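You operate a simulated robot arm through the tools that you are given. There is no shell and no other tool. Be economical: measure what you need, move in short steps, check, and stop when the job is done.

You run a simulated robot arm. Do the job below in one go: nothing can be reset, and whatever is moved stays where it is left.

Task
Pin the clamped motor at its zero and zero the readout.
Fine: free the brake (brake switch) to turn the bar; push the grey knob in to pin it and leave it in; brake on again at the end. Where these are worked on the way, their far stop is far enough and under half their travel is too little: brake switch.

The check looks at the end state, three seconds after you hand in, the way a careful person would. Anything else that was tipped, shoved, dropped, spilled or broken makes it a failure.

Robot
A 7-joint arm with a two-finger parallel gripper on a trunk, on a base that drives. Base frame: it is fixed to the floor where the robot stands at the start and does not move with it; the origin is under the middle of the robot, x ahead of it, y to its left, z up; the surface under the hand at the start is at about z = 789. Readings come in mm, degrees, newtons and seconds.
With the tool pointing down near the work surface it reaches from about 440 to 900 mm from the robot's upright axis, wherever it stands. Its first joint turns from -17.0 to 126.0 degrees. Places, roughly: brake switch [800, 200, 800]; clamp lever [700, 0, 800]; dial gauge [700, 300, 900]. Payload 1.57 kg.
Tool frame: the origin (TCP) lies between the finger pads and is the grasp point; the fingertips stand 30 mm ahead of it; z points along the fingers, y is the line along which they close. The gripper opens to 80 mm. The fingers are 17 mm wide and 12 mm thick; the gripper's body (40 by 82 mm) begins 80 mm behind the TCP.
Orientation is that of the tool frame in the base frame, as a unit quaternion [w, x, y, z]. With the fingers straight down and closing along the base's y, the tool's x points along the base's -x, its y along +y and its z along -z.

Tools
- The arm moves only by the tool send_rows. Its argument "targets" is a list of rows, each an object of numbers (a shift or turn left out is 0, a gripper value left out holds the last): "rx", "ry", "rz": the turn, a rotation vector about the base's x, y, z in degrees; "tx", "ty", "tz": the shift along the base's x, y, z in mm; "hand": the closure in counts, from 0 (fully open) to 255 (shut). In form: [{"rx": .., "ry": .., "rz": .., "tx": .., "ty": .., "tz": .., "hand": ..}, ...]. A call has 1 to 20 rows; each row is the pose to reach, as a shift and turn from the pose commanded when the call began. Each row takes 0.2 s and may step no farther than 50 mm and 8.6 degrees from the row before; otherwise, or with a gripper value out of range, the whole call is refused. Where a pose cannot be reached the arm comes as near as it can. A force on the tool above 40 N (or 10 N above the force at the start of the call, whichever is more), or a blocked arm, ends the call early, and 0.2 s more pass. Each finger travels about 45 mm/s and halts on what it meets, pressing with about 28 N; the grip force reading is that of the motor and also rises with nothing between the fingers. The clock runs only during rows and for 0.2 s after the last one: add rows that repeat a pose to give the fingers time. It gives the time, the measured TCP pose, the force on the tool (base axes), the opening and the grip force at its end, in the units of the frame above (readings bear some noise), with the torque about the TCP (base axes, N m) and any sound that the robot's microphone picked up.
- Cameras (640 x 400 px; columns grow to the right, rows downward): "scene" is now at [-0.6, -184.9, 1319.7]; the picture's right is [0.47, -0.88, 0.00], its down [-0.33, -0.18, -0.93] and it looks along [0.82, 0.44, -0.37] (base axes); focal length 264 px, centre (320, 200). "wrist" rides on the gripper at [72, -7, -122] in the tool frame; the picture's right is [0.09, 1.00, 0.00], its down [-0.84, 0.08, -0.54] and it looks along [-0.54, 0.05, 0.84] (tool axes); focal length 238 px, centre (320, 200). There is no depth. A picture from a camera that has moved, and an enlarged one, comes with that camera's place and axes in the base frame and with its lens.
- capture(camera): a new picture of that camera. The clock stands still meanwhile.
- slide_trunk(by): slides the trunk up (or, below 0, down) by that many mm; the arm and the scene camera ride with it, the base frame stays. It gives what a move gives, with no picture.
- base_move(legs): drives the robot by 1 to 6 legs, each [ahead, left, turn to the left] in mm, mm and degrees, along the robot's own axes; the way and the turn of a leg run together, so that a leg with both is an arc; at most 1500 mm and 180 degrees a leg. The arm and the cameras ride along, it lands a little off, and it stops where it bumps. It gives what a move gives.
- turn_head(pan, tilt): turns the head with the scene camera to pan (to the left, within 109 degrees either way) and tilt (down, from -29 to 69), counted from straight ahead of the robot. It gives what a move gives.
- inspect(camera, box): a new picture of the part [left, top, right, bottom] of that camera's present view, enlarged. The clock stands still meanwhile.
- close_job(): hands the job in; it is judged then, once.

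Work in short steps. Places have to be worked out from the pictures, the camera data and where the tool is seen: move nearer, look again, correct. Check each grasp and each placing, and mend what went wrong. You have 120 turns and 98 pictures in all, those below and enlarged ones among them. Open the gripper and draw the arm clear of the work before you hand the job in, unless the task says otherwise; then end with one line.

The tools are called after "Call:" by a JSON object that holds its "name" and its "arguments". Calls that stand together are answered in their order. send_rows: Moves the arm, as the interface text tells. Its arguments: {"type":"object","properties":{"targets":{"type":"array","items":{"type":"object","properties":{"rx":{"type":"number"},"ry":{"type":"number"},"rz":{"type":"number"},"tx":{"type":"number"},"ty":{"type":"number"},"tz":{"type":"number"},"hand":{"type":"number"}}}}},"required":["targets"]} The other tools are called the same way: slide_trunk (by) slides the trunk up or down; base_move (legs) drives the base; turn_head (pan, tilt) turns the head that bears the scene camera; capture (camera) takes a picture; inspect (camera, box) takes an enlarged picture of a part of a camera's view; close_job () hands the job in.

At the start:

```text
time_s: 0.0
eef_pos: [510.8, 54.3, 1153.1]
tool_rot: [0.0, 0.0, 1.0, -0.001]
contact_force: [0.0, -0.3, 0.9]
ft_torque: [0.0, -0.01, 0.0]
opening: 80.2
finger_force: 0.0
trunk travel left (down, up): [-675.0, 115.0]
robot x, y, heading: [-2.1, -0.4, 0.0]
head pan, tilt: [28.2, 22.0]
```

scene: 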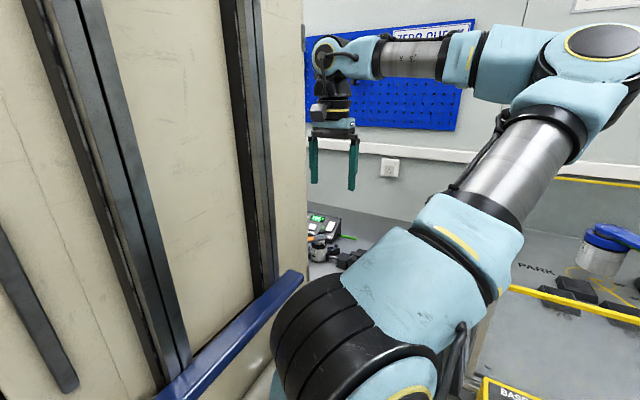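
wrist: 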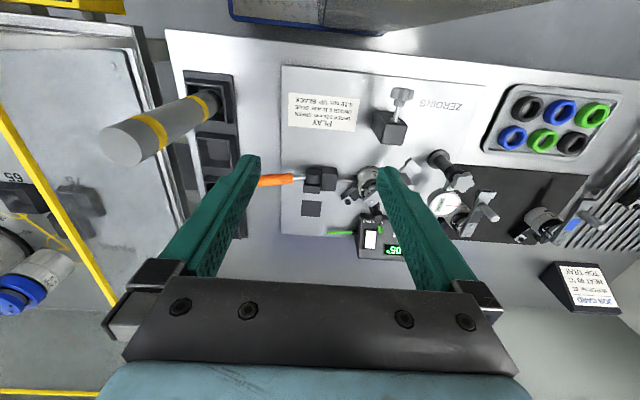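

The wrist view shows the bench upside down with the ZEROING area; I'll enlarge it to identify the parts.

Call:
{"name": "inspect", "arguments": {"camera": "wrist", "box": [280, 60, 480, 260]}}

Call:
{"name": "inspect", "arguments": {"camera": "wrist", "box": [420, 130, 640, 330]}}

Call:
{"name": "inspect", "arguments": {"camera": "scene", "box": [300, 0, 480, 280]}}

```text
2.00 times, centred on (380, 160) of wrist
camera zoom: at [437.6, 48.7, 1275.0], right [-0.09, 1.0, 0.0], down [0.84, 0.08, 0.54], along [0.54, 0.05, -0.84], focal length 477 px, centre (200, 280)
```

zoom: 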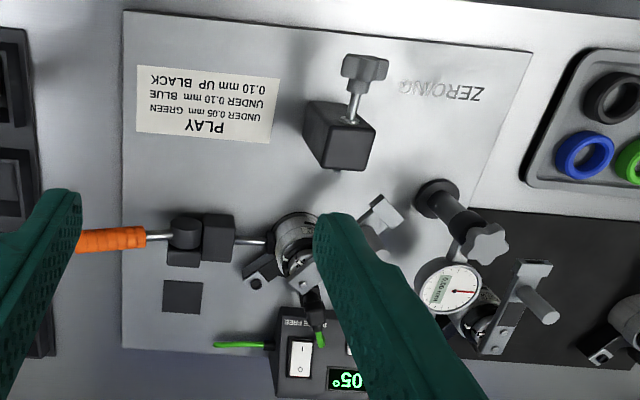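

```text
2.00 times, centred on (530, 230) of wrist
camera zoom: at [437.6, 48.7, 1275.0], right [-0.09, 1.0, 0.0], down [0.84, 0.08, 0.54], along [0.54, 0.05, -0.84], focal length 477 px, centre (-100, 140)
```

zoom: 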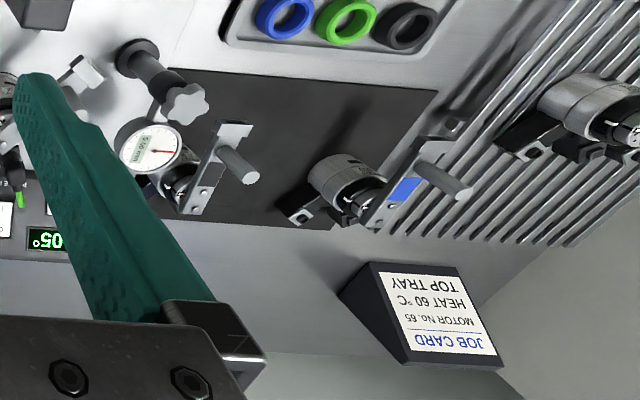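

```text
1.43 times, centred on (390, 140) of scene
camera zoom: at [-0.6, -184.9, 1319.7], right [0.47, -0.88, 0.0], down [-0.33, -0.18, -0.93], along [0.82, 0.44, -0.37], focal length 378 px, centre (220, 286)
```

zoom: 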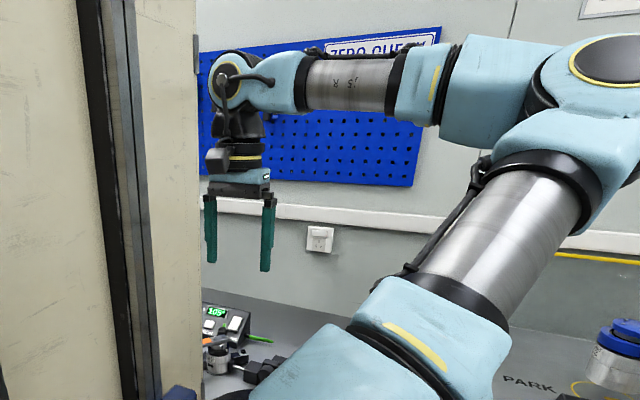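

To see what the beige structure at left is, I'll turn the head, and take a look.

Call:
{"name": "turn_head", "arguments": {"pan": 50, "tilt": 35}}

Call:
{"name": "capture", "arguments": {"camera": "scene"}}

```text
time_s: 0.8
eef_pos: [509.3, 55.3, 1154.8]
tool_rot: [0.0, 0.0, 1.0, 0.0]
contact_force: [-0.3, 0.0, -0.1]
ft_torque: [0.0, 0.02, 0.04]
opening: 79.7
finger_force: 0.0
trunk travel left (down, up): [-675.0, 115.0]
robot x, y, heading: [4.0, -1.9, -0.0]
head pan, tilt: [50.0, 35.0]
```

```text
92 pictures are left
camera scene: at [-25.7, -161.4, 1299.1], right [0.77, -0.64, 0.0], down [-0.37, -0.44, -0.82], along [0.53, 0.63, -0.57], focal length 264 px, centre (320, 200)
```

scene: 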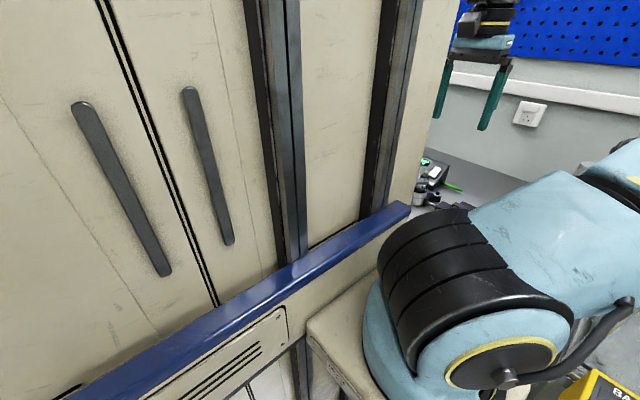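

The beige thing is the robot's own column. I move the hand left and lower for a closer wrist view.

Call:
{"name": "send_rows", "arguments": {"targets": [{"ty": 35, "tz": -20}, {"ty": 70, "tz": -50}, {"ty": 105, "tz": -80}, {"tx": 0, "ty": 125, "tz": -110}, {"tx": -20, "ty": 125, "tz": -110}]}}

Call:
{"name": "capture", "arguments": {"camera": "wrist"}}

```text
time_s: 2.0
eef_pos: [490.4, 181.5, 1042.5]
tool_rot: [0.0, 0.0, 1.0, 0.0]
contact_force: [0.6, -0.9, -0.9]
ft_torque: [0.05, 0.01, 0.0]
opening: 80.1
finger_force: 0.0
trunk travel left (down, up): [-675.0, 115.0]
robot x, y, heading: [0.7, -0.3, 0.1]
head pan, tilt: [50.0, 35.0]
```

```text
91 pictures are left
camera wrist: at [418.2, 174.9, 1163.8], right [-0.09, 1.0, 0.0], down [0.84, 0.08, 0.54], along [0.54, 0.05, -0.84], focal length 238 px, centre (320, 200)
```

wrist: 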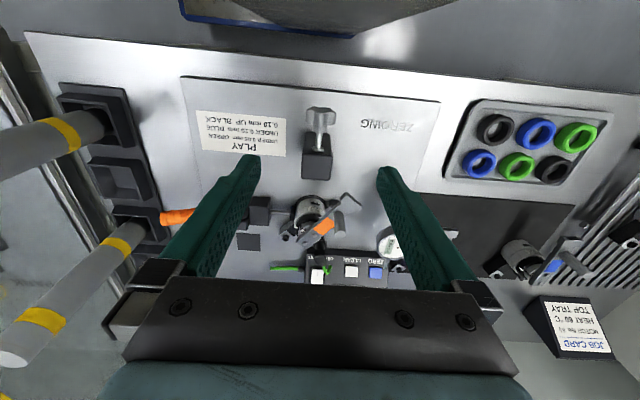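

Call:
{"name": "inspect", "arguments": {"camera": "wrist", "box": [240, 90, 420, 290]}}

Call:
{"name": "inspect", "arguments": {"camera": "wrist", "box": [280, 180, 380, 290]}}

```text
2.00 times, centred on (330, 190) of wrist
camera zoom: at [418.2, 174.9, 1163.8], right [-0.09, 1.0, 0.0], down [0.84, 0.08, 0.54], along [0.54, 0.05, -0.84], focal length 477 px, centre (300, 220)
```

zoom: 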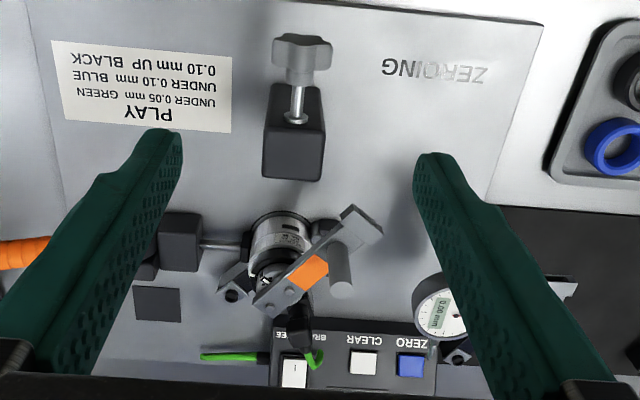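

```text
3.64 times, centred on (330, 235) of wrist
camera zoom: at [418.2, 174.9, 1163.8], right [-0.09, 1.0, 0.0], down [0.84, 0.08, 0.54], along [0.54, 0.05, -0.84], focal length 867 px, centre (284, 73)
```

zoom: 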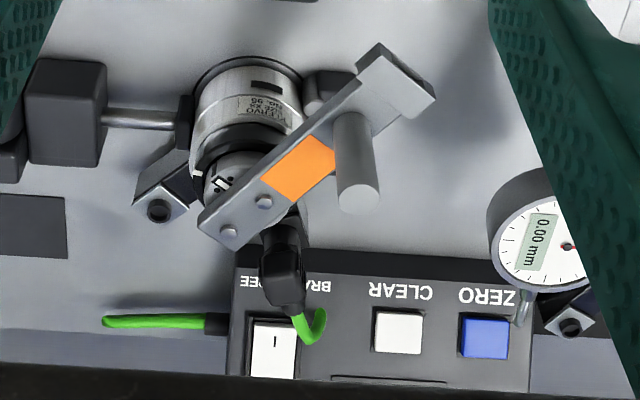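

The motor's axis is vertical with the bar on top (with an upright peg); the grey knob slides along x in the black block at y≈180. I move forward to see the readout box.

Call:
{"name": "send_rows", "arguments": {"targets": [{"tx": 45, "tz": 20}, {"tx": 90, "tz": 20}, {"tx": 130, "tz": 20}]}}

Call:
{"name": "capture", "arguments": {"camera": "wrist"}}

Call:
{"name": "inspect", "arguments": {"camera": "wrist", "box": [250, 100, 410, 200]}}

```text
time_s: 2.9
eef_pos: [620.8, 179.4, 1061.8]
tool_rot: [0.0, 0.0, 1.0, 0.0]
contact_force: [0.3, -0.1, -0.1]
ft_torque: [0.0, -0.04, -0.03]
opening: 80.1
finger_force: 0.1
trunk travel left (down, up): [-675.0, 115.0]
robot x, y, heading: [-3.9, -2.8, 0.0]
head pan, tilt: [50.0, 35.0]
```

```text
88 pictures are left
camera wrist: at [547.6, 173.0, 1183.8], right [-0.09, 1.0, 0.0], down [0.84, 0.08, 0.54], along [0.54, 0.05, -0.84], focal length 238 px, centre (320, 200)
```

wrist: 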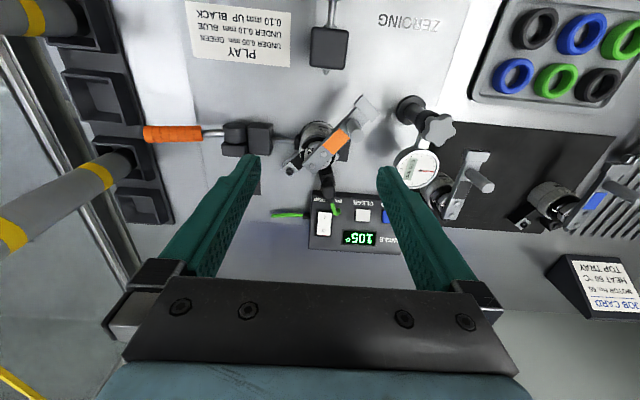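

```text
4.00 times, centred on (330, 150) of wrist
camera zoom: at [547.6, 173.0, 1183.8], right [-0.09, 1.0, 0.0], down [0.84, 0.08, 0.54], along [0.54, 0.05, -0.84], focal length 953 px, centre (280, 400)
```

zoom: 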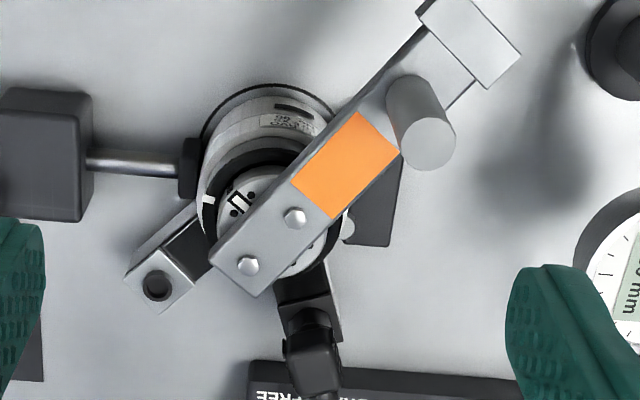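

Call:
{"name": "inspect", "arguments": {"camera": "wrist", "box": [270, 180, 410, 260]}}

Call:
{"name": "inspect", "arguments": {"camera": "wrist", "box": [270, 0, 450, 110]}}

```text
4.57 times, centred on (340, 220) of wrist
camera zoom: at [547.6, 173.0, 1183.8], right [-0.09, 1.0, 0.0], down [0.84, 0.08, 0.54], along [0.54, 0.05, -0.84], focal length 1090 px, centre (229, 109)
```

zoom: 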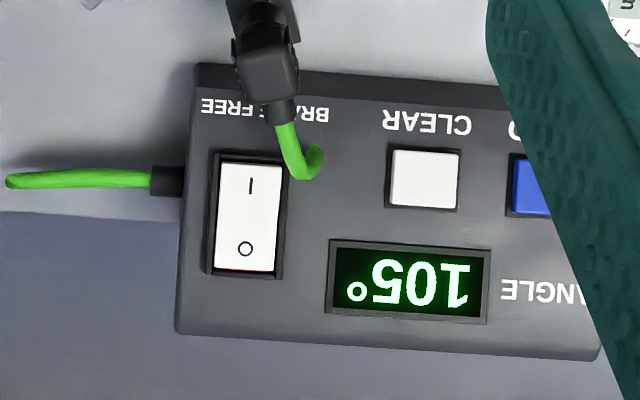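

```text
3.56 times, centred on (360, 55) of wrist
camera zoom: at [547.6, 173.0, 1183.8], right [-0.09, 1.0, 0.0], down [0.84, 0.08, 0.54], along [0.54, 0.05, -0.84], focal length 848 px, centre (178, 716)
```

zoom: 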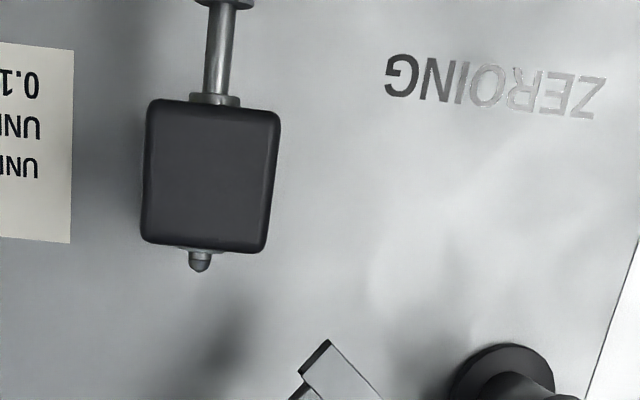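

Triangulated: switch "I" end ≈ (804,205,840), peg top ≈ (628,223,918), motor pivot ≈ (676,183), pin tip ≈ (574,183). So the bar must turn about +38° until it points at the pin. I close the hand and go above the switch first.

Call:
{"name": "send_rows", "arguments": {"targets": [{"tx": 45, "ty": 6, "hand": 255}, {"tx": 90, "ty": 12}, {"tx": 135, "ty": 20}, {"tx": 185, "ty": 25}, {"tx": 185, "ty": 25, "tz": -45}, {"tx": 185, "ty": 25, "tz": -90}, {"tx": 185, "ty": 25, "tz": -135}, {"tx": 185, "ty": 25, "tz": -150}, {"tx": 185, "ty": 25, "tz": -150}]}}

Call:
{"name": "capture", "arguments": {"camera": "wrist"}}

```text
refused: row 4 steps farther than a row can; nothing moved
```

```text
84 pictures are left
camera wrist: at [547.6, 173.0, 1183.8], right [-0.09, 1.0, 0.0], down [0.84, 0.08, 0.54], along [0.54, 0.05, -0.84], focal length 238 px, centre (320, 200)
```

wrist: 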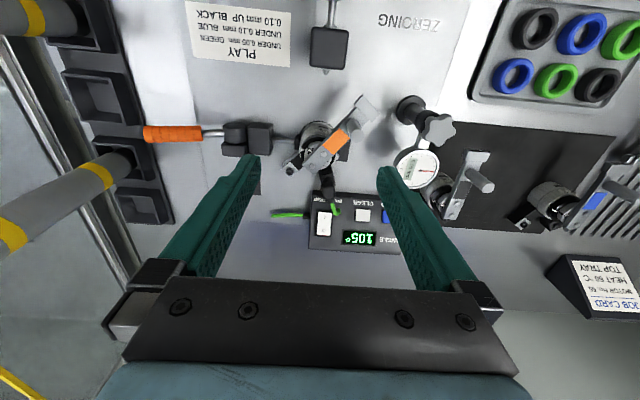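

One step was a touch long; I resend with smaller steps.

Call:
{"name": "send_rows", "arguments": {"targets": [{"tx": 45, "ty": 6, "hand": 255}, {"tx": 90, "ty": 12}, {"tx": 135, "ty": 20}, {"tx": 180, "ty": 25}, {"tx": 185, "ty": 25, "tz": -45}, {"tx": 185, "ty": 25, "tz": -90}, {"tx": 185, "ty": 25, "tz": -135}, {"tx": 185, "ty": 25, "tz": -150}, {"tx": 185, "ty": 25, "tz": -150}]}}

Call:
{"name": "capture", "arguments": {"camera": "wrist"}}

```text
time_s: 4.8
eef_pos: [803.6, 206.0, 913.1]
tool_rot: [-0.001, -0.001, 1.0, 0.0]
contact_force: [-0.2, 0.1, -0.4]
ft_torque: [0.0, 0.0, 0.0]
opening: 0.0
finger_force: 21.2
trunk travel left (down, up): [-675.0, 115.0]
robot x, y, heading: [2.4, -0.6, -0.1]
head pan, tilt: [50.0, 35.0]
```

```text
83 pictures are left
camera wrist: at [731.5, 198.8, 1034.1], right [-0.09, 1.0, 0.0], down [0.84, 0.08, 0.54], along [0.54, 0.05, -0.84], focal length 238 px, centre (320, 200)
```

wrist: 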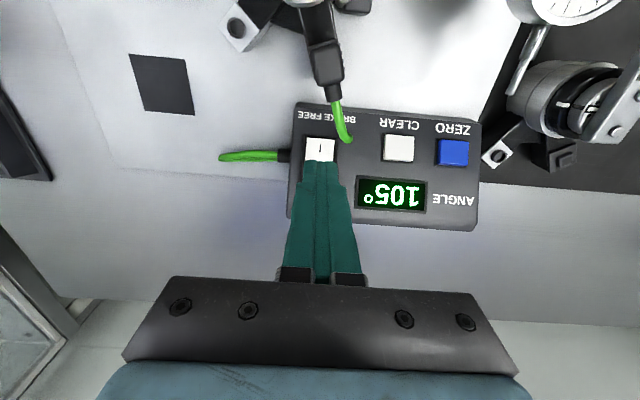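

Fingers are right over the "I" end of the brake rocker. I lower in small steps to press it.

Call:
{"name": "send_rows", "arguments": {"targets": [{"tx": 2, "tz": -20}, {"tx": 2, "tz": -32}, {"tx": 2, "tz": -38}, {"tx": 2, "tz": -41}, {"tx": 2, "tz": -43}, {"tx": 2, "tz": -45}, {"tx": 2, "tz": -47}]}}

Call:
{"name": "capture", "arguments": {"camera": "wrist"}}

```text
time_s: 6.1
eef_pos: [805.3, 205.2, 876.1]
tool_rot: [0.0, 0.0, 1.0, 0.001]
contact_force: [-13.2, -6.0, 17.9]
ft_torque: [-0.26, 0.24, 0.0]
opening: 0.3
finger_force: 21.0
trunk travel left (down, up): [-675.0, 115.0]
robot x, y, heading: [-2.6, 1.7, -0.1]
head pan, tilt: [50.0, 35.0]
stopped in row 6: the force on the tool passed its limit at 43 N (the readings are from after the stop); the commanded pose is now the measured one
```

```text
82 pictures are left
camera wrist: at [733.7, 199.0, 996.6], right [-0.09, 1.0, 0.0], down [0.84, 0.08, 0.54], along [0.54, 0.05, -0.84], focal length 238 px, centre (320, 200)
```

wrist: 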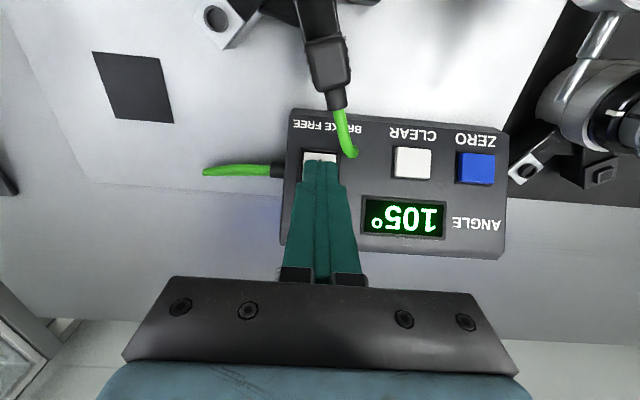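

Force limit reached with tips at z≈846. I lift and look at the rocker.

Call:
{"name": "send_rows", "arguments": {"targets": [{"tz": 20}, {"tz": 60}, {"tz": 60, "tx": -30}]}}

Call:
{"name": "inspect", "arguments": {"camera": "wrist", "box": [270, 120, 420, 220]}}

```text
time_s: 6.9
eef_pos: [776.9, 207.9, 933.1]
tool_rot: [0.0, 0.0, 1.0, 0.0]
contact_force: [-0.1, 0.5, -0.9]
ft_torque: [0.0, 0.03, 0.0]
opening: 0.0
finger_force: 21.4
trunk travel left (down, up): [-675.0, 115.0]
robot x, y, heading: [-0.0, -3.7, -0.0]
head pan, tilt: [50.0, 35.0]
```

```text
4.00 times, centred on (345, 170) of wrist
camera zoom: at [704.0, 202.1, 1054.4], right [-0.09, 1.0, 0.0], down [0.84, 0.08, 0.54], along [0.54, 0.05, -0.84], focal length 953 px, centre (220, 320)
```

zoom: 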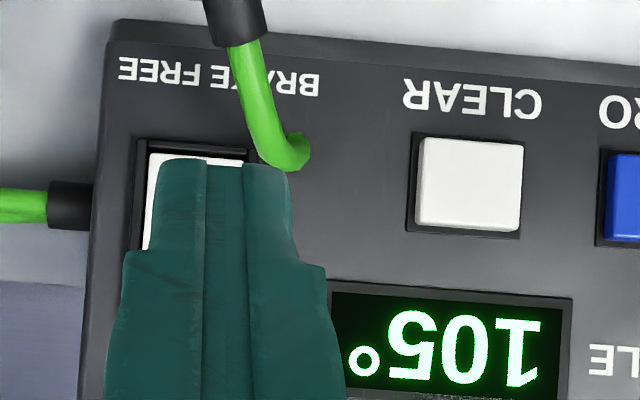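

I raise and shift to get an unobstructed look at the rocker.

Call:
{"name": "send_rows", "arguments": {"targets": [{"tz": 45}, {"tz": 60, "ty": 45}, {"tz": 60, "ty": 60, "tx": -20}]}}

Call:
{"name": "inspect", "arguments": {"camera": "wrist", "box": [220, 120, 370, 220]}}

```text
time_s: 7.7
eef_pos: [758.4, 266.4, 993.2]
tool_rot: [0.0, 0.001, 1.0, 0.001]
contact_force: [0.5, -0.6, -0.2]
ft_torque: [0.01, 0.04, 0.01]
opening: 0.1
finger_force: 21.0
trunk travel left (down, up): [-675.0, 115.0]
robot x, y, heading: [3.0, 1.4, 0.1]
head pan, tilt: [50.0, 35.0]
```

```text
4.00 times, centred on (295, 170) of wrist
camera zoom: at [685.7, 259.7, 1114.0], right [-0.09, 1.0, 0.0], down [0.84, 0.08, 0.54], along [0.54, 0.05, -0.84], focal length 953 px, centre (420, 320)
```

zoom: 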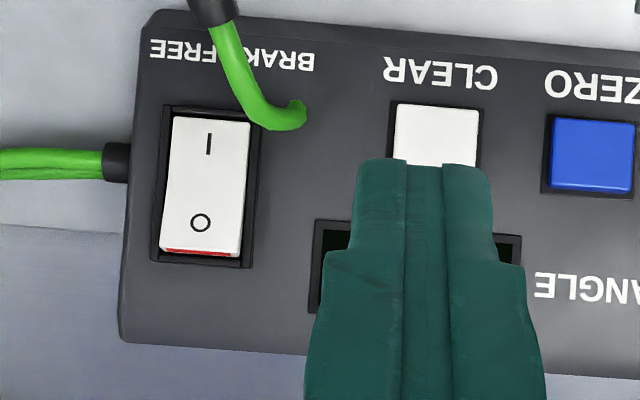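

Not clear whether it flipped. I return to the earlier viewing pose with hand open for a like-for-like comparison.

Call:
{"name": "send_rows", "arguments": {"targets": [{"tz": 40, "ty": -20, "hand": 0}, {"tz": 68, "tx": -40, "ty": -40}, {"tz": 68, "tx": -80, "ty": -60}, {"tz": 68, "tx": -115, "ty": -80}, {"tz": 68, "tx": -137, "ty": -87}, {"tz": 68, "tx": -137, "ty": -87}]}}

Call:
{"name": "inspect", "arguments": {"camera": "wrist", "box": [270, 180, 410, 260]}}

```text
refused: row 2 steps farther than a row can; nothing moved
```

```text
4.57 times, centred on (340, 220) of wrist
camera zoom: at [685.7, 259.7, 1114.0], right [-0.09, 1.0, 0.0], down [0.84, 0.08, 0.54], along [0.54, 0.05, -0.84], focal length 1090 px, centre (229, 109)
```

zoom: 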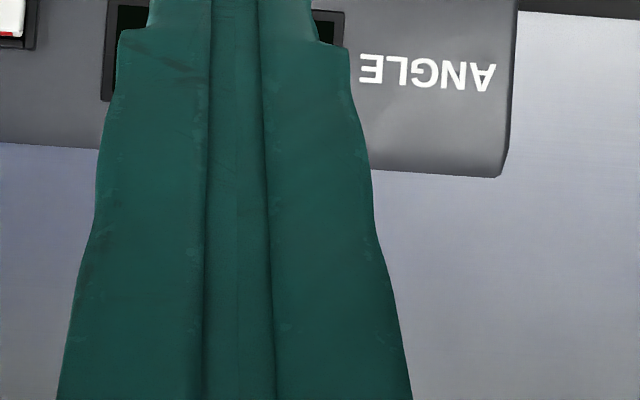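

Steps too long again; smaller ones, and picture only afterward.

Call:
{"name": "send_rows", "arguments": {"targets": [{"tz": 35, "ty": -20, "hand": 0}, {"tz": 60, "tx": -25, "ty": -40}, {"tz": 68, "tx": -60, "ty": -60}, {"tz": 68, "tx": -97, "ty": -80}, {"tz": 68, "tx": -137, "ty": -87}, {"tz": 68, "tx": -137, "ty": -87}]}}

```text
time_s: 9.1
eef_pos: [619.3, 178.9, 1060.0]
tool_rot: [0.001, 0.001, 1.0, 0.001]
contact_force: [0.3, -0.9, -0.4]
ft_torque: [0.02, -0.01, 0.01]
opening: 79.9
finger_force: 0.0
trunk travel left (down, up): [-675.0, 115.0]
robot x, y, heading: [2.1, -0.5, -0.2]
head pan, tilt: [50.0, 35.0]
```

Same pose as before now; take the same enlarged view.

Call:
{"name": "inspect", "arguments": {"camera": "wrist", "box": [270, 180, 410, 260]}}

```text
4.57 times, centred on (340, 220) of wrist
camera zoom: at [547.8, 172.0, 1181.1], right [-0.09, 1.0, 0.0], down [0.84, 0.08, 0.54], along [0.54, 0.05, -0.84], focal length 1090 px, centre (229, 109)
```

zoom: 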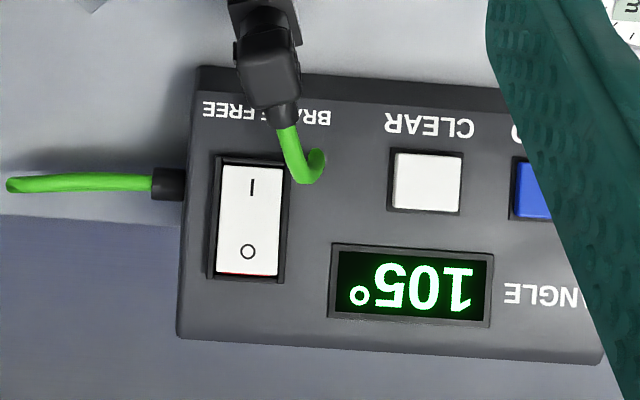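

No visible change: from the force/torque, the 24 mm wide closed tips landed at the rocker's middle (panel slopes ~37° toward the robot), so the press was at the pivot. I'll press with one open finger (12 mm wide) nearer the I end: TCP y≈159, x≈795.

Call:
{"name": "send_rows", "arguments": {"targets": [{"tx": 45, "ty": -5}, {"tx": 90, "ty": -10}, {"tx": 135, "ty": -20}, {"tx": 176, "ty": -20}, {"tx": 176, "ty": -20, "tz": -45}, {"tx": 176, "ty": -20, "tz": -90}, {"tx": 176, "ty": -20, "tz": -135}, {"tx": 176, "ty": -20, "tz": -165}, {"tx": 176, "ty": -20, "tz": -165}]}}

Call:
{"name": "capture", "arguments": {"camera": "wrist"}}

```text
time_s: 11.1
eef_pos: [795.2, 157.5, 896.1]
tool_rot: [0.0, 0.0, 1.0, 0.001]
contact_force: [0.2, 0.8, 0.4]
ft_torque: [0.02, 0.03, -0.04]
opening: 80.0
finger_force: 0.2
trunk travel left (down, up): [-675.0, 115.0]
robot x, y, heading: [1.6, -3.2, -0.0]
head pan, tilt: [50.0, 35.0]
```

```text
77 pictures are left
camera wrist: at [722.9, 151.1, 1016.4], right [-0.09, 1.0, 0.0], down [0.84, 0.08, 0.54], along [0.54, 0.05, -0.84], focal length 238 px, centre (320, 200)
```

wrist: 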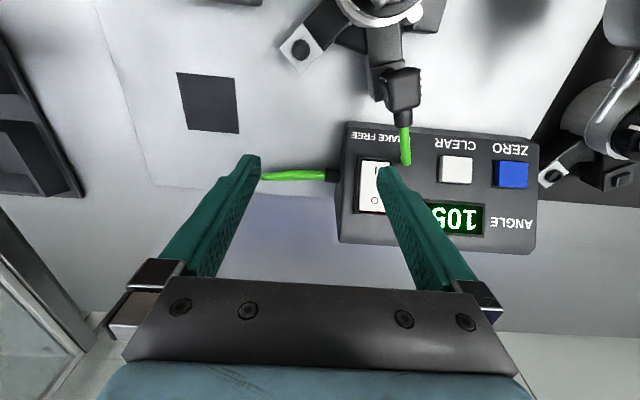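

Finger y matches the rocker. Lower in small steps to press the I end.

Call:
{"name": "send_rows", "arguments": {"targets": [{"tz": -15}, {"tz": -22}, {"tz": -26}, {"tz": -29}, {"tz": -32}, {"tz": -35}, {"tz": -38}, {"tz": -41}, {"tz": -44}]}}

Call:
{"name": "inspect", "arguments": {"camera": "wrist", "box": [320, 120, 470, 240]}}

```text
time_s: 12.7
eef_pos: [795.6, 160.9, 865.1]
tool_rot: [0.002, -0.001, 1.0, 0.003]
contact_force: [-14.5, -4.8, 17.6]
ft_torque: [0.57, 0.26, 0.55]
opening: 75.7
finger_force: 0.1
trunk travel left (down, up): [-675.0, 115.0]
robot x, y, heading: [-1.4, -1.2, 0.0]
head pan, tilt: [50.0, 35.0]
stopped in row 7: the force on the tool passed its limit at 44 N (the readings are from after the stop); the commanded pose is now the measured one
```

```text
3.33 times, centred on (395, 180) of wrist
camera zoom: at [722.5, 153.2, 986.0], right [-0.09, 1.0, 0.01], down [0.84, 0.08, 0.54], along [0.54, 0.06, -0.84], focal length 794 px, centre (70, 267)
```

zoom: 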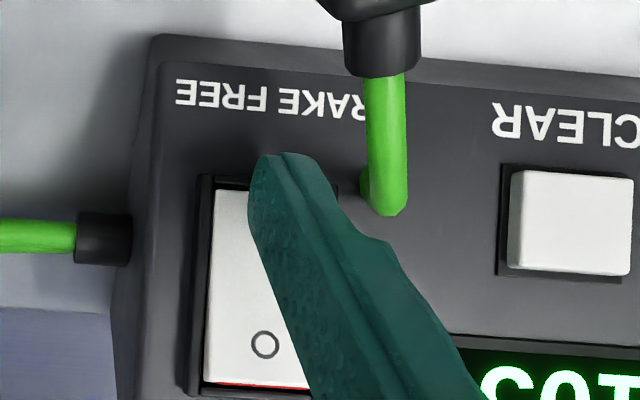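

Solid stop with tip at the measured I surface, no travel: the I end seems already down. I'll test whether the bar is free: raise, go above the peg with fingers part-closed.

Call:
{"name": "send_rows", "arguments": {"targets": [{"tz": 45}, {"tz": 90}, {"tz": 130}, {"tz": 130, "tx": -40, "ty": 15, "hand": 150}, {"tz": 130, "tx": -80, "ty": 30}, {"tz": 130, "tx": -120, "ty": 45}, {"tz": 130, "tx": -155, "ty": 62}, {"tz": 115, "tx": -167, "ty": 62}, {"tz": 115, "tx": -167, "ty": 62}]}}

Call:
{"name": "capture", "arguments": {"camera": "wrist"}}

```text
time_s: 14.7
eef_pos: [629.8, 222.4, 977.0]
tool_rot: [0.001, -0.001, 1.0, 0.004]
contact_force: [0.3, -0.3, -0.7]
ft_torque: [0.01, -0.04, 0.0]
opening: 32.8
finger_force: 0.1
trunk travel left (down, up): [-675.0, 115.0]
robot x, y, heading: [-3.5, 1.5, -0.0]
head pan, tilt: [50.0, 35.0]
```

```text
75 pictures are left
camera wrist: at [557.4, 214.3, 1098.8], right [-0.09, 1.0, 0.01], down [0.84, 0.07, 0.54], along [0.54, 0.06, -0.84], focal length 238 px, centre (320, 200)
```

wrist: 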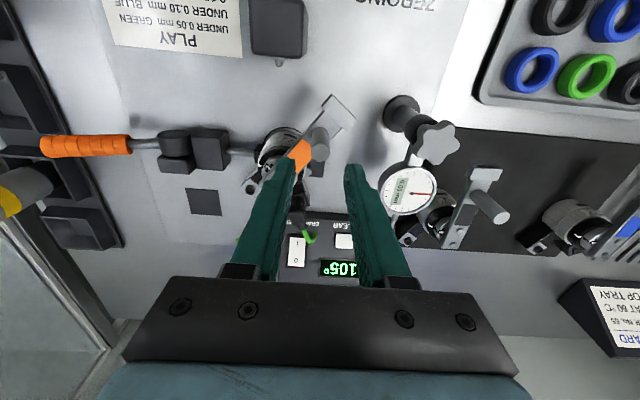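

Peg top re-measured at ≈(628,224); I lower around it, stay a bit above the bar, and check.

Call:
{"name": "send_rows", "arguments": {"targets": [{"tx": -2, "ty": 1, "tz": -25}, {"tx": -2, "ty": 1, "tz": -45}, {"tx": -2, "ty": 1, "tz": -62}, {"tx": -2, "ty": 1, "tz": -62}]}}

Call:
{"name": "inspect", "arguments": {"camera": "wrist", "box": [230, 100, 430, 260]}}

```text
time_s: 15.7
eef_pos: [628.0, 222.6, 914.7]
tool_rot: [0.001, 0.0, 1.0, 0.003]
contact_force: [-0.9, -0.8, -0.8]
ft_torque: [0.02, 0.0, 0.0]
opening: 32.9
finger_force: 0.0
trunk travel left (down, up): [-675.0, 115.0]
robot x, y, heading: [-0.6, -1.7, 0.1]
head pan, tilt: [50.0, 35.0]
```

```text
2.50 times, centred on (330, 180) of wrist
camera zoom: at [555.0, 215.9, 1036.6], right [-0.09, 1.0, 0.01], down [0.84, 0.07, 0.54], along [0.54, 0.06, -0.84], focal length 596 px, centre (295, 250)
```

zoom: 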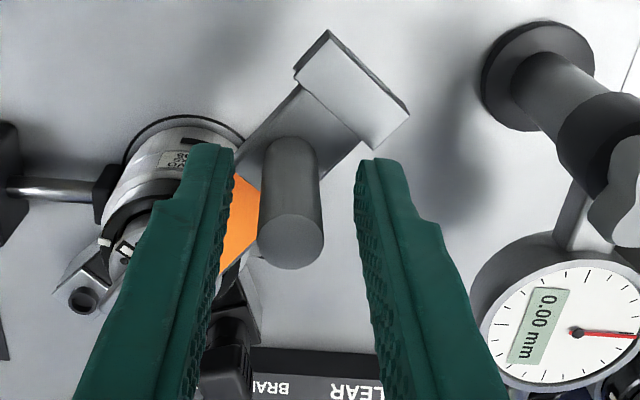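

The peg is caged. I move gently along the arc (−x, −y) to feel whether the bar turns.

Call:
{"name": "send_rows", "arguments": {"targets": [{"ty": -6}, {"tx": -1, "ty": -10}, {"tx": -3, "ty": -13}, {"tx": -5, "ty": -16}, {"tx": -6, "ty": -19}]}}

Call:
{"name": "inspect", "arguments": {"camera": "wrist", "box": [230, 100, 430, 260]}}

```text
time_s: 16.9
eef_pos: [622.0, 204.4, 915.4]
tool_rot: [0.001, 0.0, 1.0, 0.003]
contact_force: [0.3, 0.4, 0.4]
ft_torque: [-0.02, -0.01, 0.02]
opening: 33.8
finger_force: 0.4
trunk travel left (down, up): [-675.0, 115.0]
robot x, y, heading: [-1.9, -0.2, -0.1]
head pan, tilt: [50.0, 35.0]
```

```text
2.50 times, centred on (330, 180) of wrist
camera zoom: at [548.6, 197.4, 1036.6], right [-0.09, 1.0, 0.01], down [0.84, 0.07, 0.54], along [0.54, 0.06, -0.84], focal length 596 px, centre (295, 250)
```

zoom: 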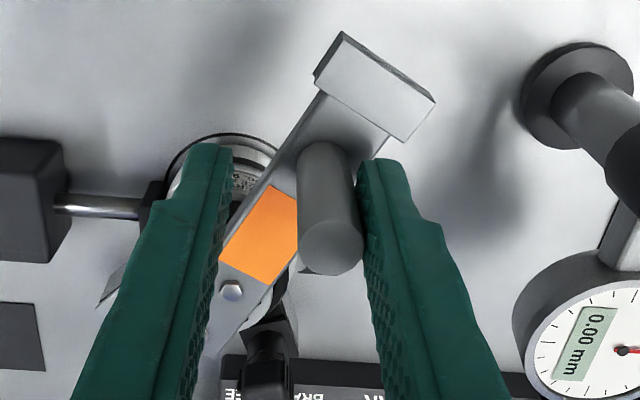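

The bar turned with nearly no force, so the brake is free. I continue to y≈183 and close on the peg to centre it in line with the pin.

Call:
{"name": "send_rows", "arguments": {"targets": [{"tx": -2, "ty": -8}, {"tx": -4, "ty": -15}, {"tx": -6, "ty": -21}, {"tx": -6, "ty": -21, "hand": 190}, {"tx": -6, "ty": -21}, {"tx": -6, "ty": -21, "hand": 215}, {"tx": -6, "ty": -21}, {"tx": -6, "ty": -21}]}}

Call:
{"name": "capture", "arguments": {"camera": "wrist"}}

Call:
{"name": "inspect", "arguments": {"camera": "wrist", "box": [240, 20, 400, 220]}}

```text
time_s: 18.7
eef_pos: [616.2, 183.2, 915.6]
tool_rot: [0.001, -0.001, 1.0, 0.003]
contact_force: [1.1, -0.8, 2.7]
ft_torque: [-0.7, -0.02, 0.01]
opening: 15.4
finger_force: 27.9
trunk travel left (down, up): [-675.0, 115.0]
robot x, y, heading: [-1.5, -2.3, -0.1]
head pan, tilt: [50.0, 35.0]
```

```text
72 pictures are left
camera wrist: at [543.4, 176.5, 1036.5], right [-0.09, 1.0, 0.01], down [0.84, 0.07, 0.54], along [0.54, 0.06, -0.84], focal length 238 px, centre (320, 200)
```

wrist: 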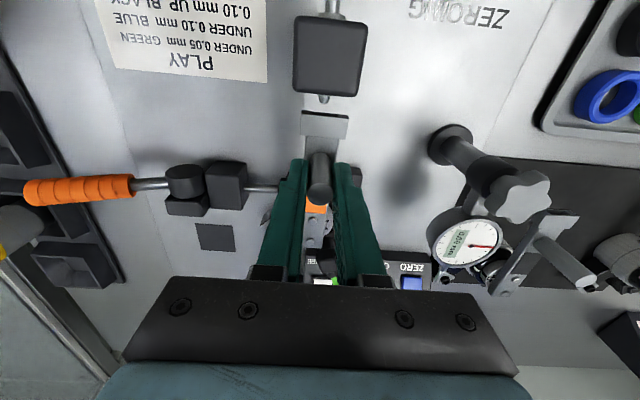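

```text
2.00 times, centred on (320, 120) of wrist
camera zoom: at [543.4, 176.5, 1036.5], right [-0.09, 1.0, 0.01], down [0.84, 0.07, 0.54], along [0.54, 0.06, -0.84], focal length 477 px, centre (320, 360)
```

zoom: 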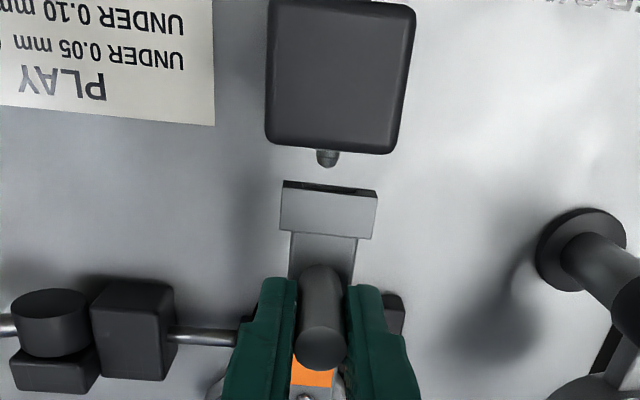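

Bar now points at the pin; I zoom in to judge the remaining lateral error.

Call:
{"name": "inspect", "arguments": {"camera": "wrist", "box": [280, 70, 360, 150]}}

```text
5.00 times, centred on (320, 110) of wrist
camera zoom: at [543.4, 176.5, 1036.5], right [-0.09, 1.0, 0.01], down [0.84, 0.07, 0.54], along [0.54, 0.06, -0.84], focal length 1192 px, centre (320, 650)
```

zoom: 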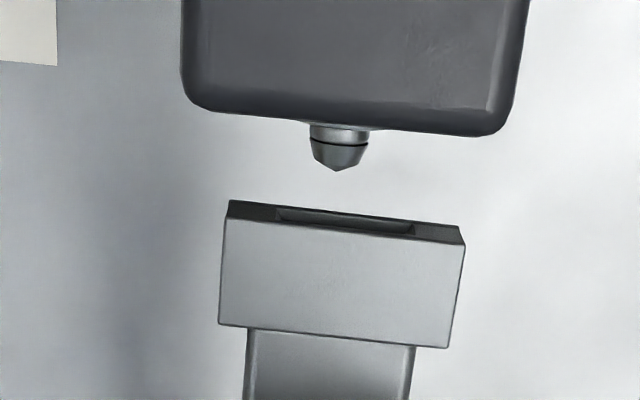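

The plate sits ≈1.9 mm too far left of the pin axis. I nudge the peg −1.4 mm in y and check again.

Call:
{"name": "send_rows", "arguments": {"targets": [{"ty": -1.5}, {"ty": -1.5}]}}

Call:
{"name": "inspect", "arguments": {"camera": "wrist", "box": [280, 70, 360, 150]}}

```text
time_s: 19.3
eef_pos: [616.0, 181.0, 915.3]
tool_rot: [0.0, -0.001, 1.0, 0.004]
contact_force: [3.4, 1.5, -0.3]
ft_torque: [-0.66, -0.3, 0.09]
opening: 15.2
finger_force: 28.1
trunk travel left (down, up): [-675.0, 115.0]
robot x, y, heading: [-2.7, -0.8, -0.2]
head pan, tilt: [50.0, 35.0]
```

```text
5.00 times, centred on (320, 110) of wrist
camera zoom: at [543.2, 174.7, 1036.5], right [-0.09, 1.0, 0.01], down [0.84, 0.07, 0.54], along [0.54, 0.06, -0.84], focal length 1192 px, centre (320, 650)
```

zoom: 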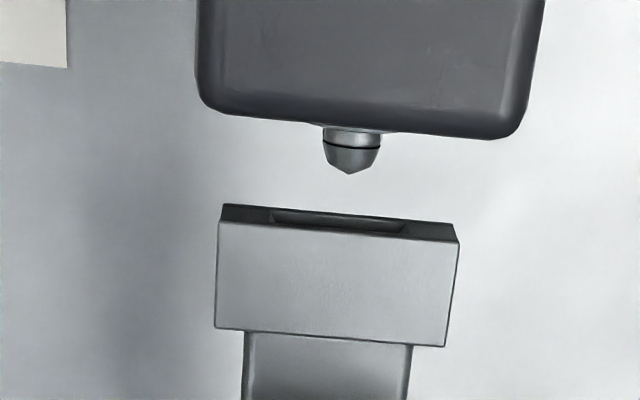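

Now ≈0.9 mm on the other side; nudge back 0.6 mm, then open and lift off.

Call:
{"name": "send_rows", "arguments": {"targets": [{"ty": 0.6}, {"ty": 0.6}, {"ty": 0.6, "hand": 165}, {"ty": 0.6}, {"ty": 0.6, "tz": 30}, {"ty": 0.6, "tz": 70}, {"ty": 0.6, "tz": 105}]}}

Call:
{"name": "capture", "arguments": {"camera": "wrist"}}

Call:
{"name": "inspect", "arguments": {"camera": "wrist", "box": [280, 80, 380, 260]}}

```text
time_s: 20.9
eef_pos: [616.1, 182.9, 1023.4]
tool_rot: [0.001, -0.001, 1.0, 0.003]
contact_force: [-1.2, -0.6, -0.8]
ft_torque: [-0.02, 0.02, 0.03]
opening: 28.3
finger_force: 0.0
trunk travel left (down, up): [-675.0, 115.0]
robot x, y, heading: [0.9, 2.6, 0.0]
head pan, tilt: [50.0, 35.0]
```

```text
68 pictures are left
camera wrist: at [543.8, 175.3, 1143.9], right [-0.09, 1.0, 0.01], down [0.84, 0.08, 0.54], along [0.54, 0.06, -0.84], focal length 238 px, centre (320, 200)
```

wrist: 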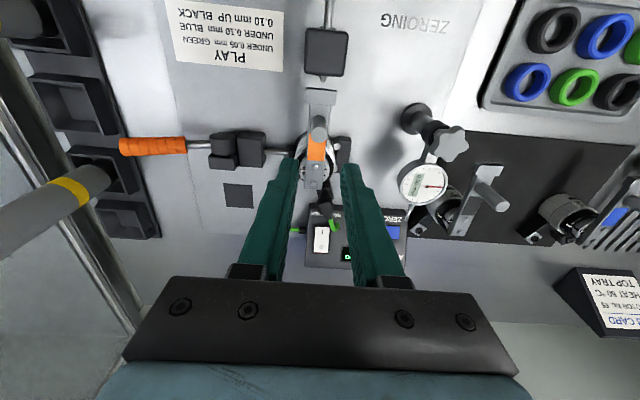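

```text
2.22 times, centred on (330, 170) of wrist
camera zoom: at [543.8, 175.3, 1143.9], right [-0.09, 1.0, 0.01], down [0.84, 0.08, 0.54], along [0.54, 0.06, -0.84], focal length 530 px, centre (298, 267)
```

zoom: 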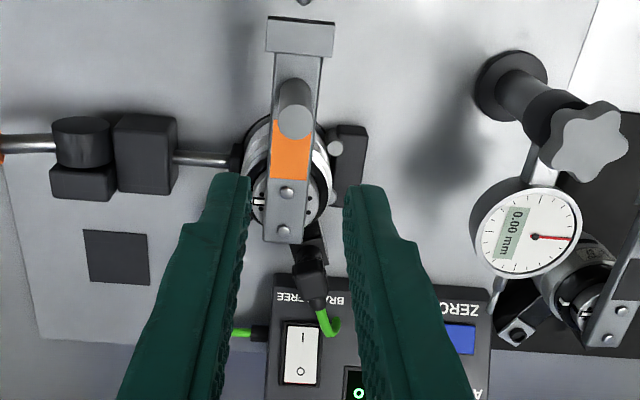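

Bar stays put and aligned. Next the knob (≈(498,183,834)): close the hand, move to its near side and look.

Call:
{"name": "send_rows", "arguments": {"targets": [{"tx": -45, "hand": 255}, {"tx": -90}, {"tx": -135}, {"tx": -160}, {"tx": -160, "tz": -45}, {"tx": -160, "tz": -85}, {"tx": -160, "tz": -85}]}}

Call:
{"name": "capture", "arguments": {"camera": "wrist"}}

```text
time_s: 21.9
eef_pos: [477.2, 182.6, 1022.0]
tool_rot: [0.004, 0.008, 1.0, 0.004]
contact_force: [17.6, -3.8, 2.3]
ft_torque: [0.52, 2.68, 0.33]
opening: 0.0
finger_force: 21.1
trunk travel left (down, up): [-675.0, 115.0]
robot x, y, heading: [-2.4, -2.3, 0.1]
head pan, tilt: [50.0, 35.0]
stopped in row 4: the force on the tool passed its limit at 64 N (the readings are from after the stop); the commanded pose is now the measured one
```

```text
66 pictures are left
camera wrist: at [404.5, 175.8, 1142.3], right [-0.08, 1.0, 0.01], down [0.83, 0.06, 0.55], along [0.55, 0.05, -0.84], focal length 238 px, centre (320, 200)
```

wrist: 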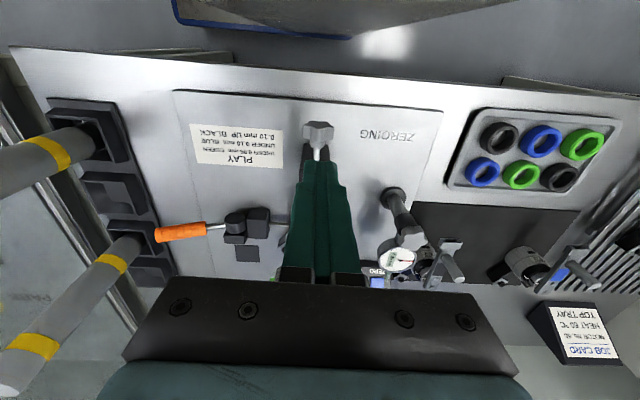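

The wrist housing touched the robot's own column. I back off forward first, then will drive the base back ~120 mm to gain room.

Call:
{"name": "send_rows", "arguments": {"targets": [{"tx": 30, "tz": 10}, {"tx": 60, "tz": 20}]}}

Call:
{"name": "base_move", "arguments": {"legs": [[-120, 0, 0]]}}

Call:
{"name": "capture", "arguments": {"camera": "wrist"}}

```text
time_s: 22.5
eef_pos: [535.0, 182.7, 1043.2]
tool_rot: [0.003, 0.006, 1.0, 0.005]
contact_force: [0.4, 0.2, 0.5]
ft_torque: [0.01, -0.01, -0.02]
opening: 0.0
finger_force: 21.0
trunk travel left (down, up): [-675.0, 115.0]
robot x, y, heading: [1.6, 1.3, -0.1]
head pan, tilt: [50.0, 35.0]
```

```text
time_s: 23.7
eef_pos: [415.1, 180.0, 1043.8]
tool_rot: [0.004, 0.006, 1.0, 0.004]
contact_force: [0.5, 0.1, -0.1]
ft_torque: [0.04, -0.02, 0.03]
opening: 0.0
finger_force: 21.5
trunk travel left (down, up): [-675.0, 115.0]
robot x, y, heading: [-119.1, -2.3, 0.0]
head pan, tilt: [50.0, 35.0]
```

```text
65 pictures are left
camera wrist: at [341.2, 175.3, 1164.2], right [-0.08, 1.0, 0.01], down [0.83, 0.06, 0.55], along [0.55, 0.05, -0.84], focal length 238 px, centre (320, 200)
```

wrist: 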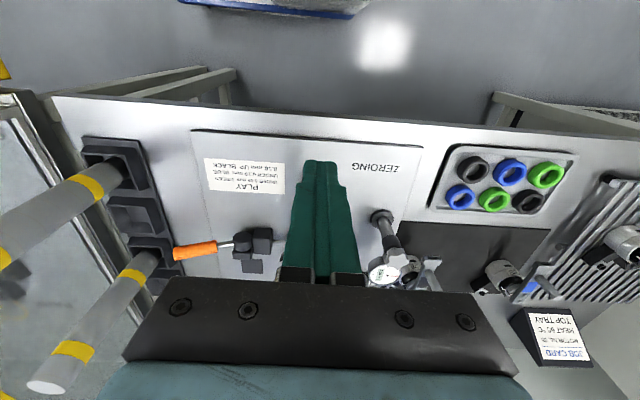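

Room now. I move above the near side of the knob and lower to tips z≈880 to look.

Call:
{"name": "send_rows", "arguments": {"targets": [{"tx": 40, "ty": 2}, {"tx": 43, "ty": 2, "tz": -45}, {"tx": 43, "ty": 2, "tz": -90}, {"tx": 43, "ty": 2, "tz": -133}, {"tx": 43, "ty": 2, "tz": -133}]}}

Call:
{"name": "capture", "arguments": {"camera": "wrist"}}

```text
time_s: 24.9
eef_pos: [456.5, 182.8, 912.4]
tool_rot: [0.003, 0.007, 1.0, 0.005]
contact_force: [-0.1, 0.0, 1.0]
ft_torque: [0.03, -0.02, 0.0]
opening: 0.1
finger_force: 21.1
trunk travel left (down, up): [-675.0, 115.0]
robot x, y, heading: [-124.0, -2.7, -0.2]
head pan, tilt: [50.0, 35.0]
```

```text
64 pictures are left
camera wrist: at [383.6, 176.4, 1033.7], right [-0.08, 1.0, 0.01], down [0.83, 0.06, 0.55], along [0.55, 0.05, -0.84], focal length 238 px, centre (320, 200)
```

wrist: 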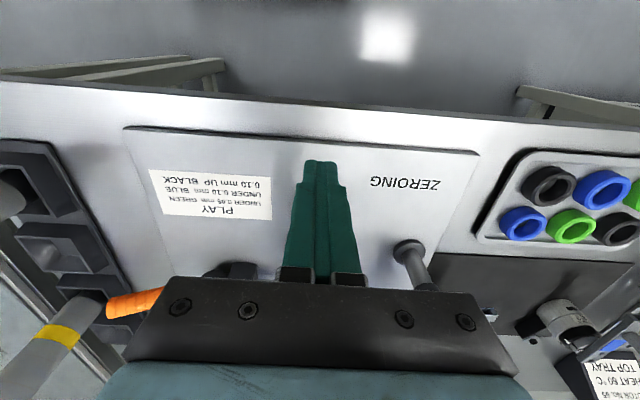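

The knob lies just ahead beneath the fingers, as computed. I lower to tips z≈820 at x≈456, clear of it.

Call:
{"name": "send_rows", "arguments": {"targets": [{"tz": -25}, {"tz": -45}, {"tz": -62}, {"tz": -62}]}}

Call:
{"name": "inspect", "arguments": {"camera": "wrist", "box": [220, 120, 420, 300]}}

```text
time_s: 25.9
eef_pos: [457.1, 182.4, 849.0]
tool_rot: [0.003, 0.006, 1.0, 0.004]
contact_force: [-0.2, -0.5, 0.4]
ft_torque: [-0.04, -0.03, 0.0]
opening: 0.2
finger_force: 21.2
trunk travel left (down, up): [-675.0, 115.0]
robot x, y, heading: [-119.4, -3.5, -0.2]
head pan, tilt: [50.0, 35.0]
```

```text
2.22 times, centred on (320, 210) of wrist
camera zoom: at [384.4, 177.3, 970.3], right [-0.08, 1.0, 0.01], down [0.83, 0.06, 0.55], along [0.55, 0.05, -0.84], focal length 530 px, centre (320, 178)
```

zoom: 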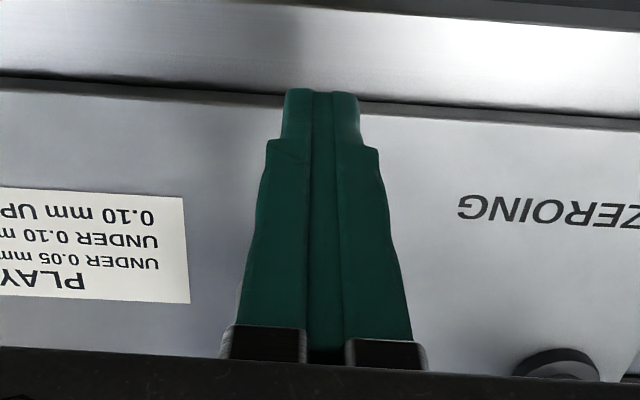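

Now push in +x in small steps until a stop.

Call:
{"name": "send_rows", "arguments": {"targets": [{"tx": 8}, {"tx": 13}, {"tx": 17}, {"tx": 21}, {"tx": 25}, {"tx": 29}, {"tx": 33}, {"tx": 37}, {"tx": 41}, {"tx": 45}]}}

```text
time_s: 27.9
eef_pos: [491.5, 185.1, 847.8]
tool_rot: [-0.003, 0.004, 1.0, 0.004]
contact_force: [-10.8, -1.4, 2.7]
ft_torque: [0.04, -0.34, 0.05]
opening: 0.0
finger_force: 21.3
trunk travel left (down, up): [-675.0, 115.0]
robot x, y, heading: [-121.3, -1.4, -0.4]
head pan, tilt: [50.0, 35.0]
stopped in row 10: the force on the tool passed its limit at 44 N (the readings are from after the stop); the commanded pose is now the measured one
```

Stop reached at x≈491. I retreat, lift, and move to a viewpoint over the pin and bar.

Call:
{"name": "send_rows", "arguments": {"targets": [{"tx": -20}, {"tx": -30, "tz": 40}, {"tx": -20, "tz": 85}, {"tx": -10, "tz": 130, "hand": 0}, {"tx": 20, "tz": 165}, {"tx": 45, "tz": 190}, {"tx": 60, "tz": 190}]}}

Call:
{"name": "capture", "arguments": {"camera": "wrist"}}

Call:
{"name": "inspect", "arguments": {"camera": "wrist", "box": [250, 90, 400, 260]}}

```text
time_s: 29.5
eef_pos: [552.6, 183.5, 1038.7]
tool_rot: [-0.001, 0.005, 1.0, 0.003]
contact_force: [-0.3, -0.7, 0.1]
ft_torque: [0.01, -0.01, -0.01]
opening: 80.0
finger_force: 0.0
trunk travel left (down, up): [-675.0, 115.0]
robot x, y, heading: [-126.8, -0.2, -0.2]
head pan, tilt: [50.0, 35.0]
```

```text
62 pictures are left
camera wrist: at [480.5, 176.5, 1159.1], right [-0.08, 1.0, 0.01], down [0.84, 0.07, 0.54], along [0.54, 0.05, -0.84], focal length 238 px, centre (320, 200)
```

wrist: 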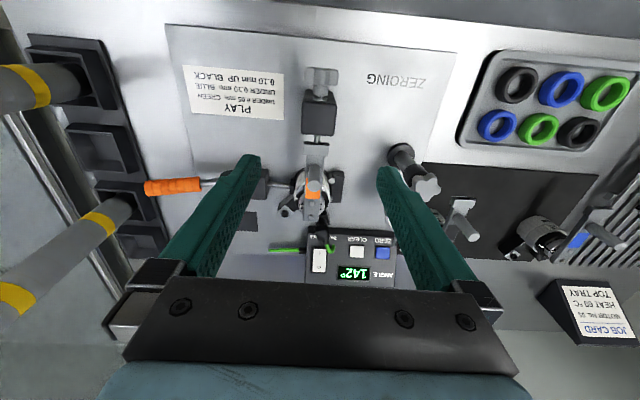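

```text
2.35 times, centred on (325, 175) of wrist
camera zoom: at [480.5, 176.5, 1159.1], right [-0.08, 1.0, 0.01], down [0.84, 0.07, 0.54], along [0.54, 0.05, -0.84], focal length 561 px, centre (308, 259)
```

zoom: 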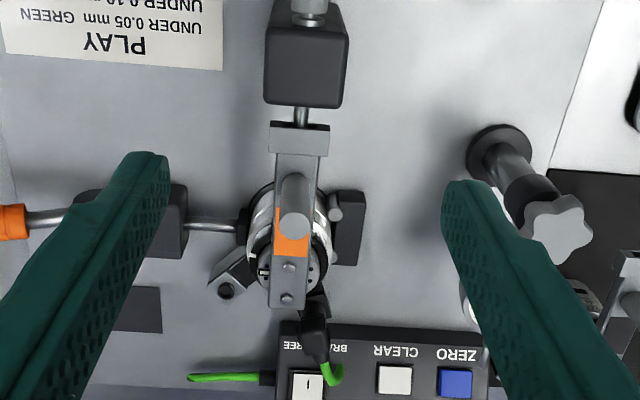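

Pin appears entered in the plate; readout 142°. Zoom on knob and pin to check depth.

Call:
{"name": "inspect", "arguments": {"camera": "wrist", "box": [280, 55, 360, 155]}}

Call:
{"name": "inspect", "arguments": {"camera": "wrist", "box": [290, 220, 410, 290]}}

```text
4.00 times, centred on (320, 105) of wrist
camera zoom: at [480.5, 176.5, 1159.1], right [-0.08, 1.0, 0.01], down [0.84, 0.07, 0.54], along [0.54, 0.05, -0.84], focal length 953 px, centre (320, 580)
```

zoom: 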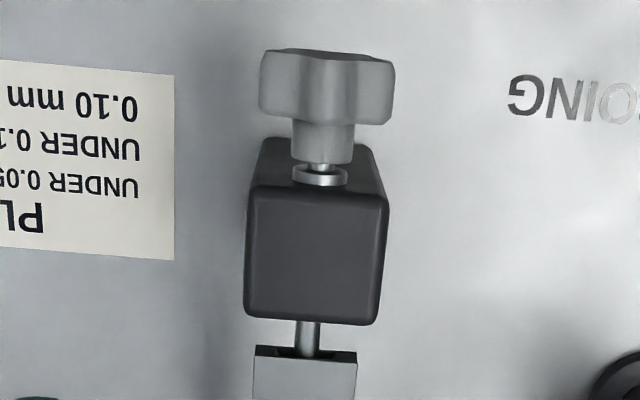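

```text
5.33 times, centred on (350, 255) of wrist
camera zoom: at [480.5, 176.5, 1159.1], right [-0.08, 1.0, 0.01], down [0.84, 0.07, 0.54], along [0.54, 0.05, -0.84], focal length 1271 px, centre (160, -93)
```

zoom: 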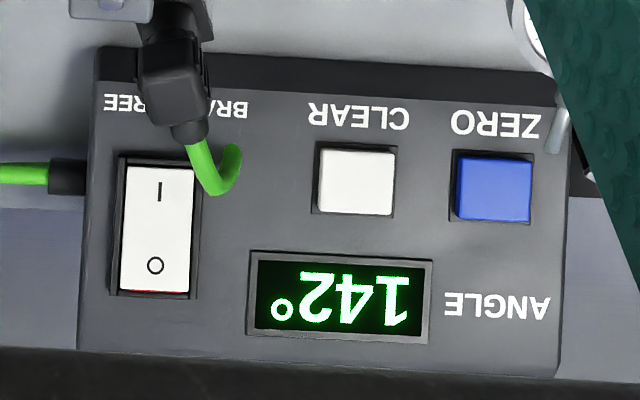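

Only ~3 mm of neck shows, but to be sure it's home I push again, centred on the knob.

Call:
{"name": "send_rows", "arguments": {"targets": [{"tx": -45, "hand": 255}, {"tx": -90}, {"tx": -97, "tz": -45}, {"tx": -97, "tz": -90}, {"tx": -97, "tz": -135}, {"tx": -97, "tz": -180}, {"tx": -97, "tz": -188}, {"tx": -85, "tz": -188}, {"tx": -75, "tz": -188}, {"tx": -70, "tz": -188}, {"tx": -66, "tz": -188}, {"tx": -66, "tz": -188}]}}

```text
time_s: 32.1
eef_pos: [486.9, 186.1, 848.4]
tool_rot: [-0.002, 0.005, 1.0, 0.004]
contact_force: [0.5, -1.2, -0.8]
ft_torque: [0.01, 0.01, -0.01]
opening: 0.0
finger_force: 21.5
trunk travel left (down, up): [-675.0, 115.0]
robot x, y, heading: [-121.2, -1.8, 0.2]
head pan, tilt: [50.0, 35.0]
```

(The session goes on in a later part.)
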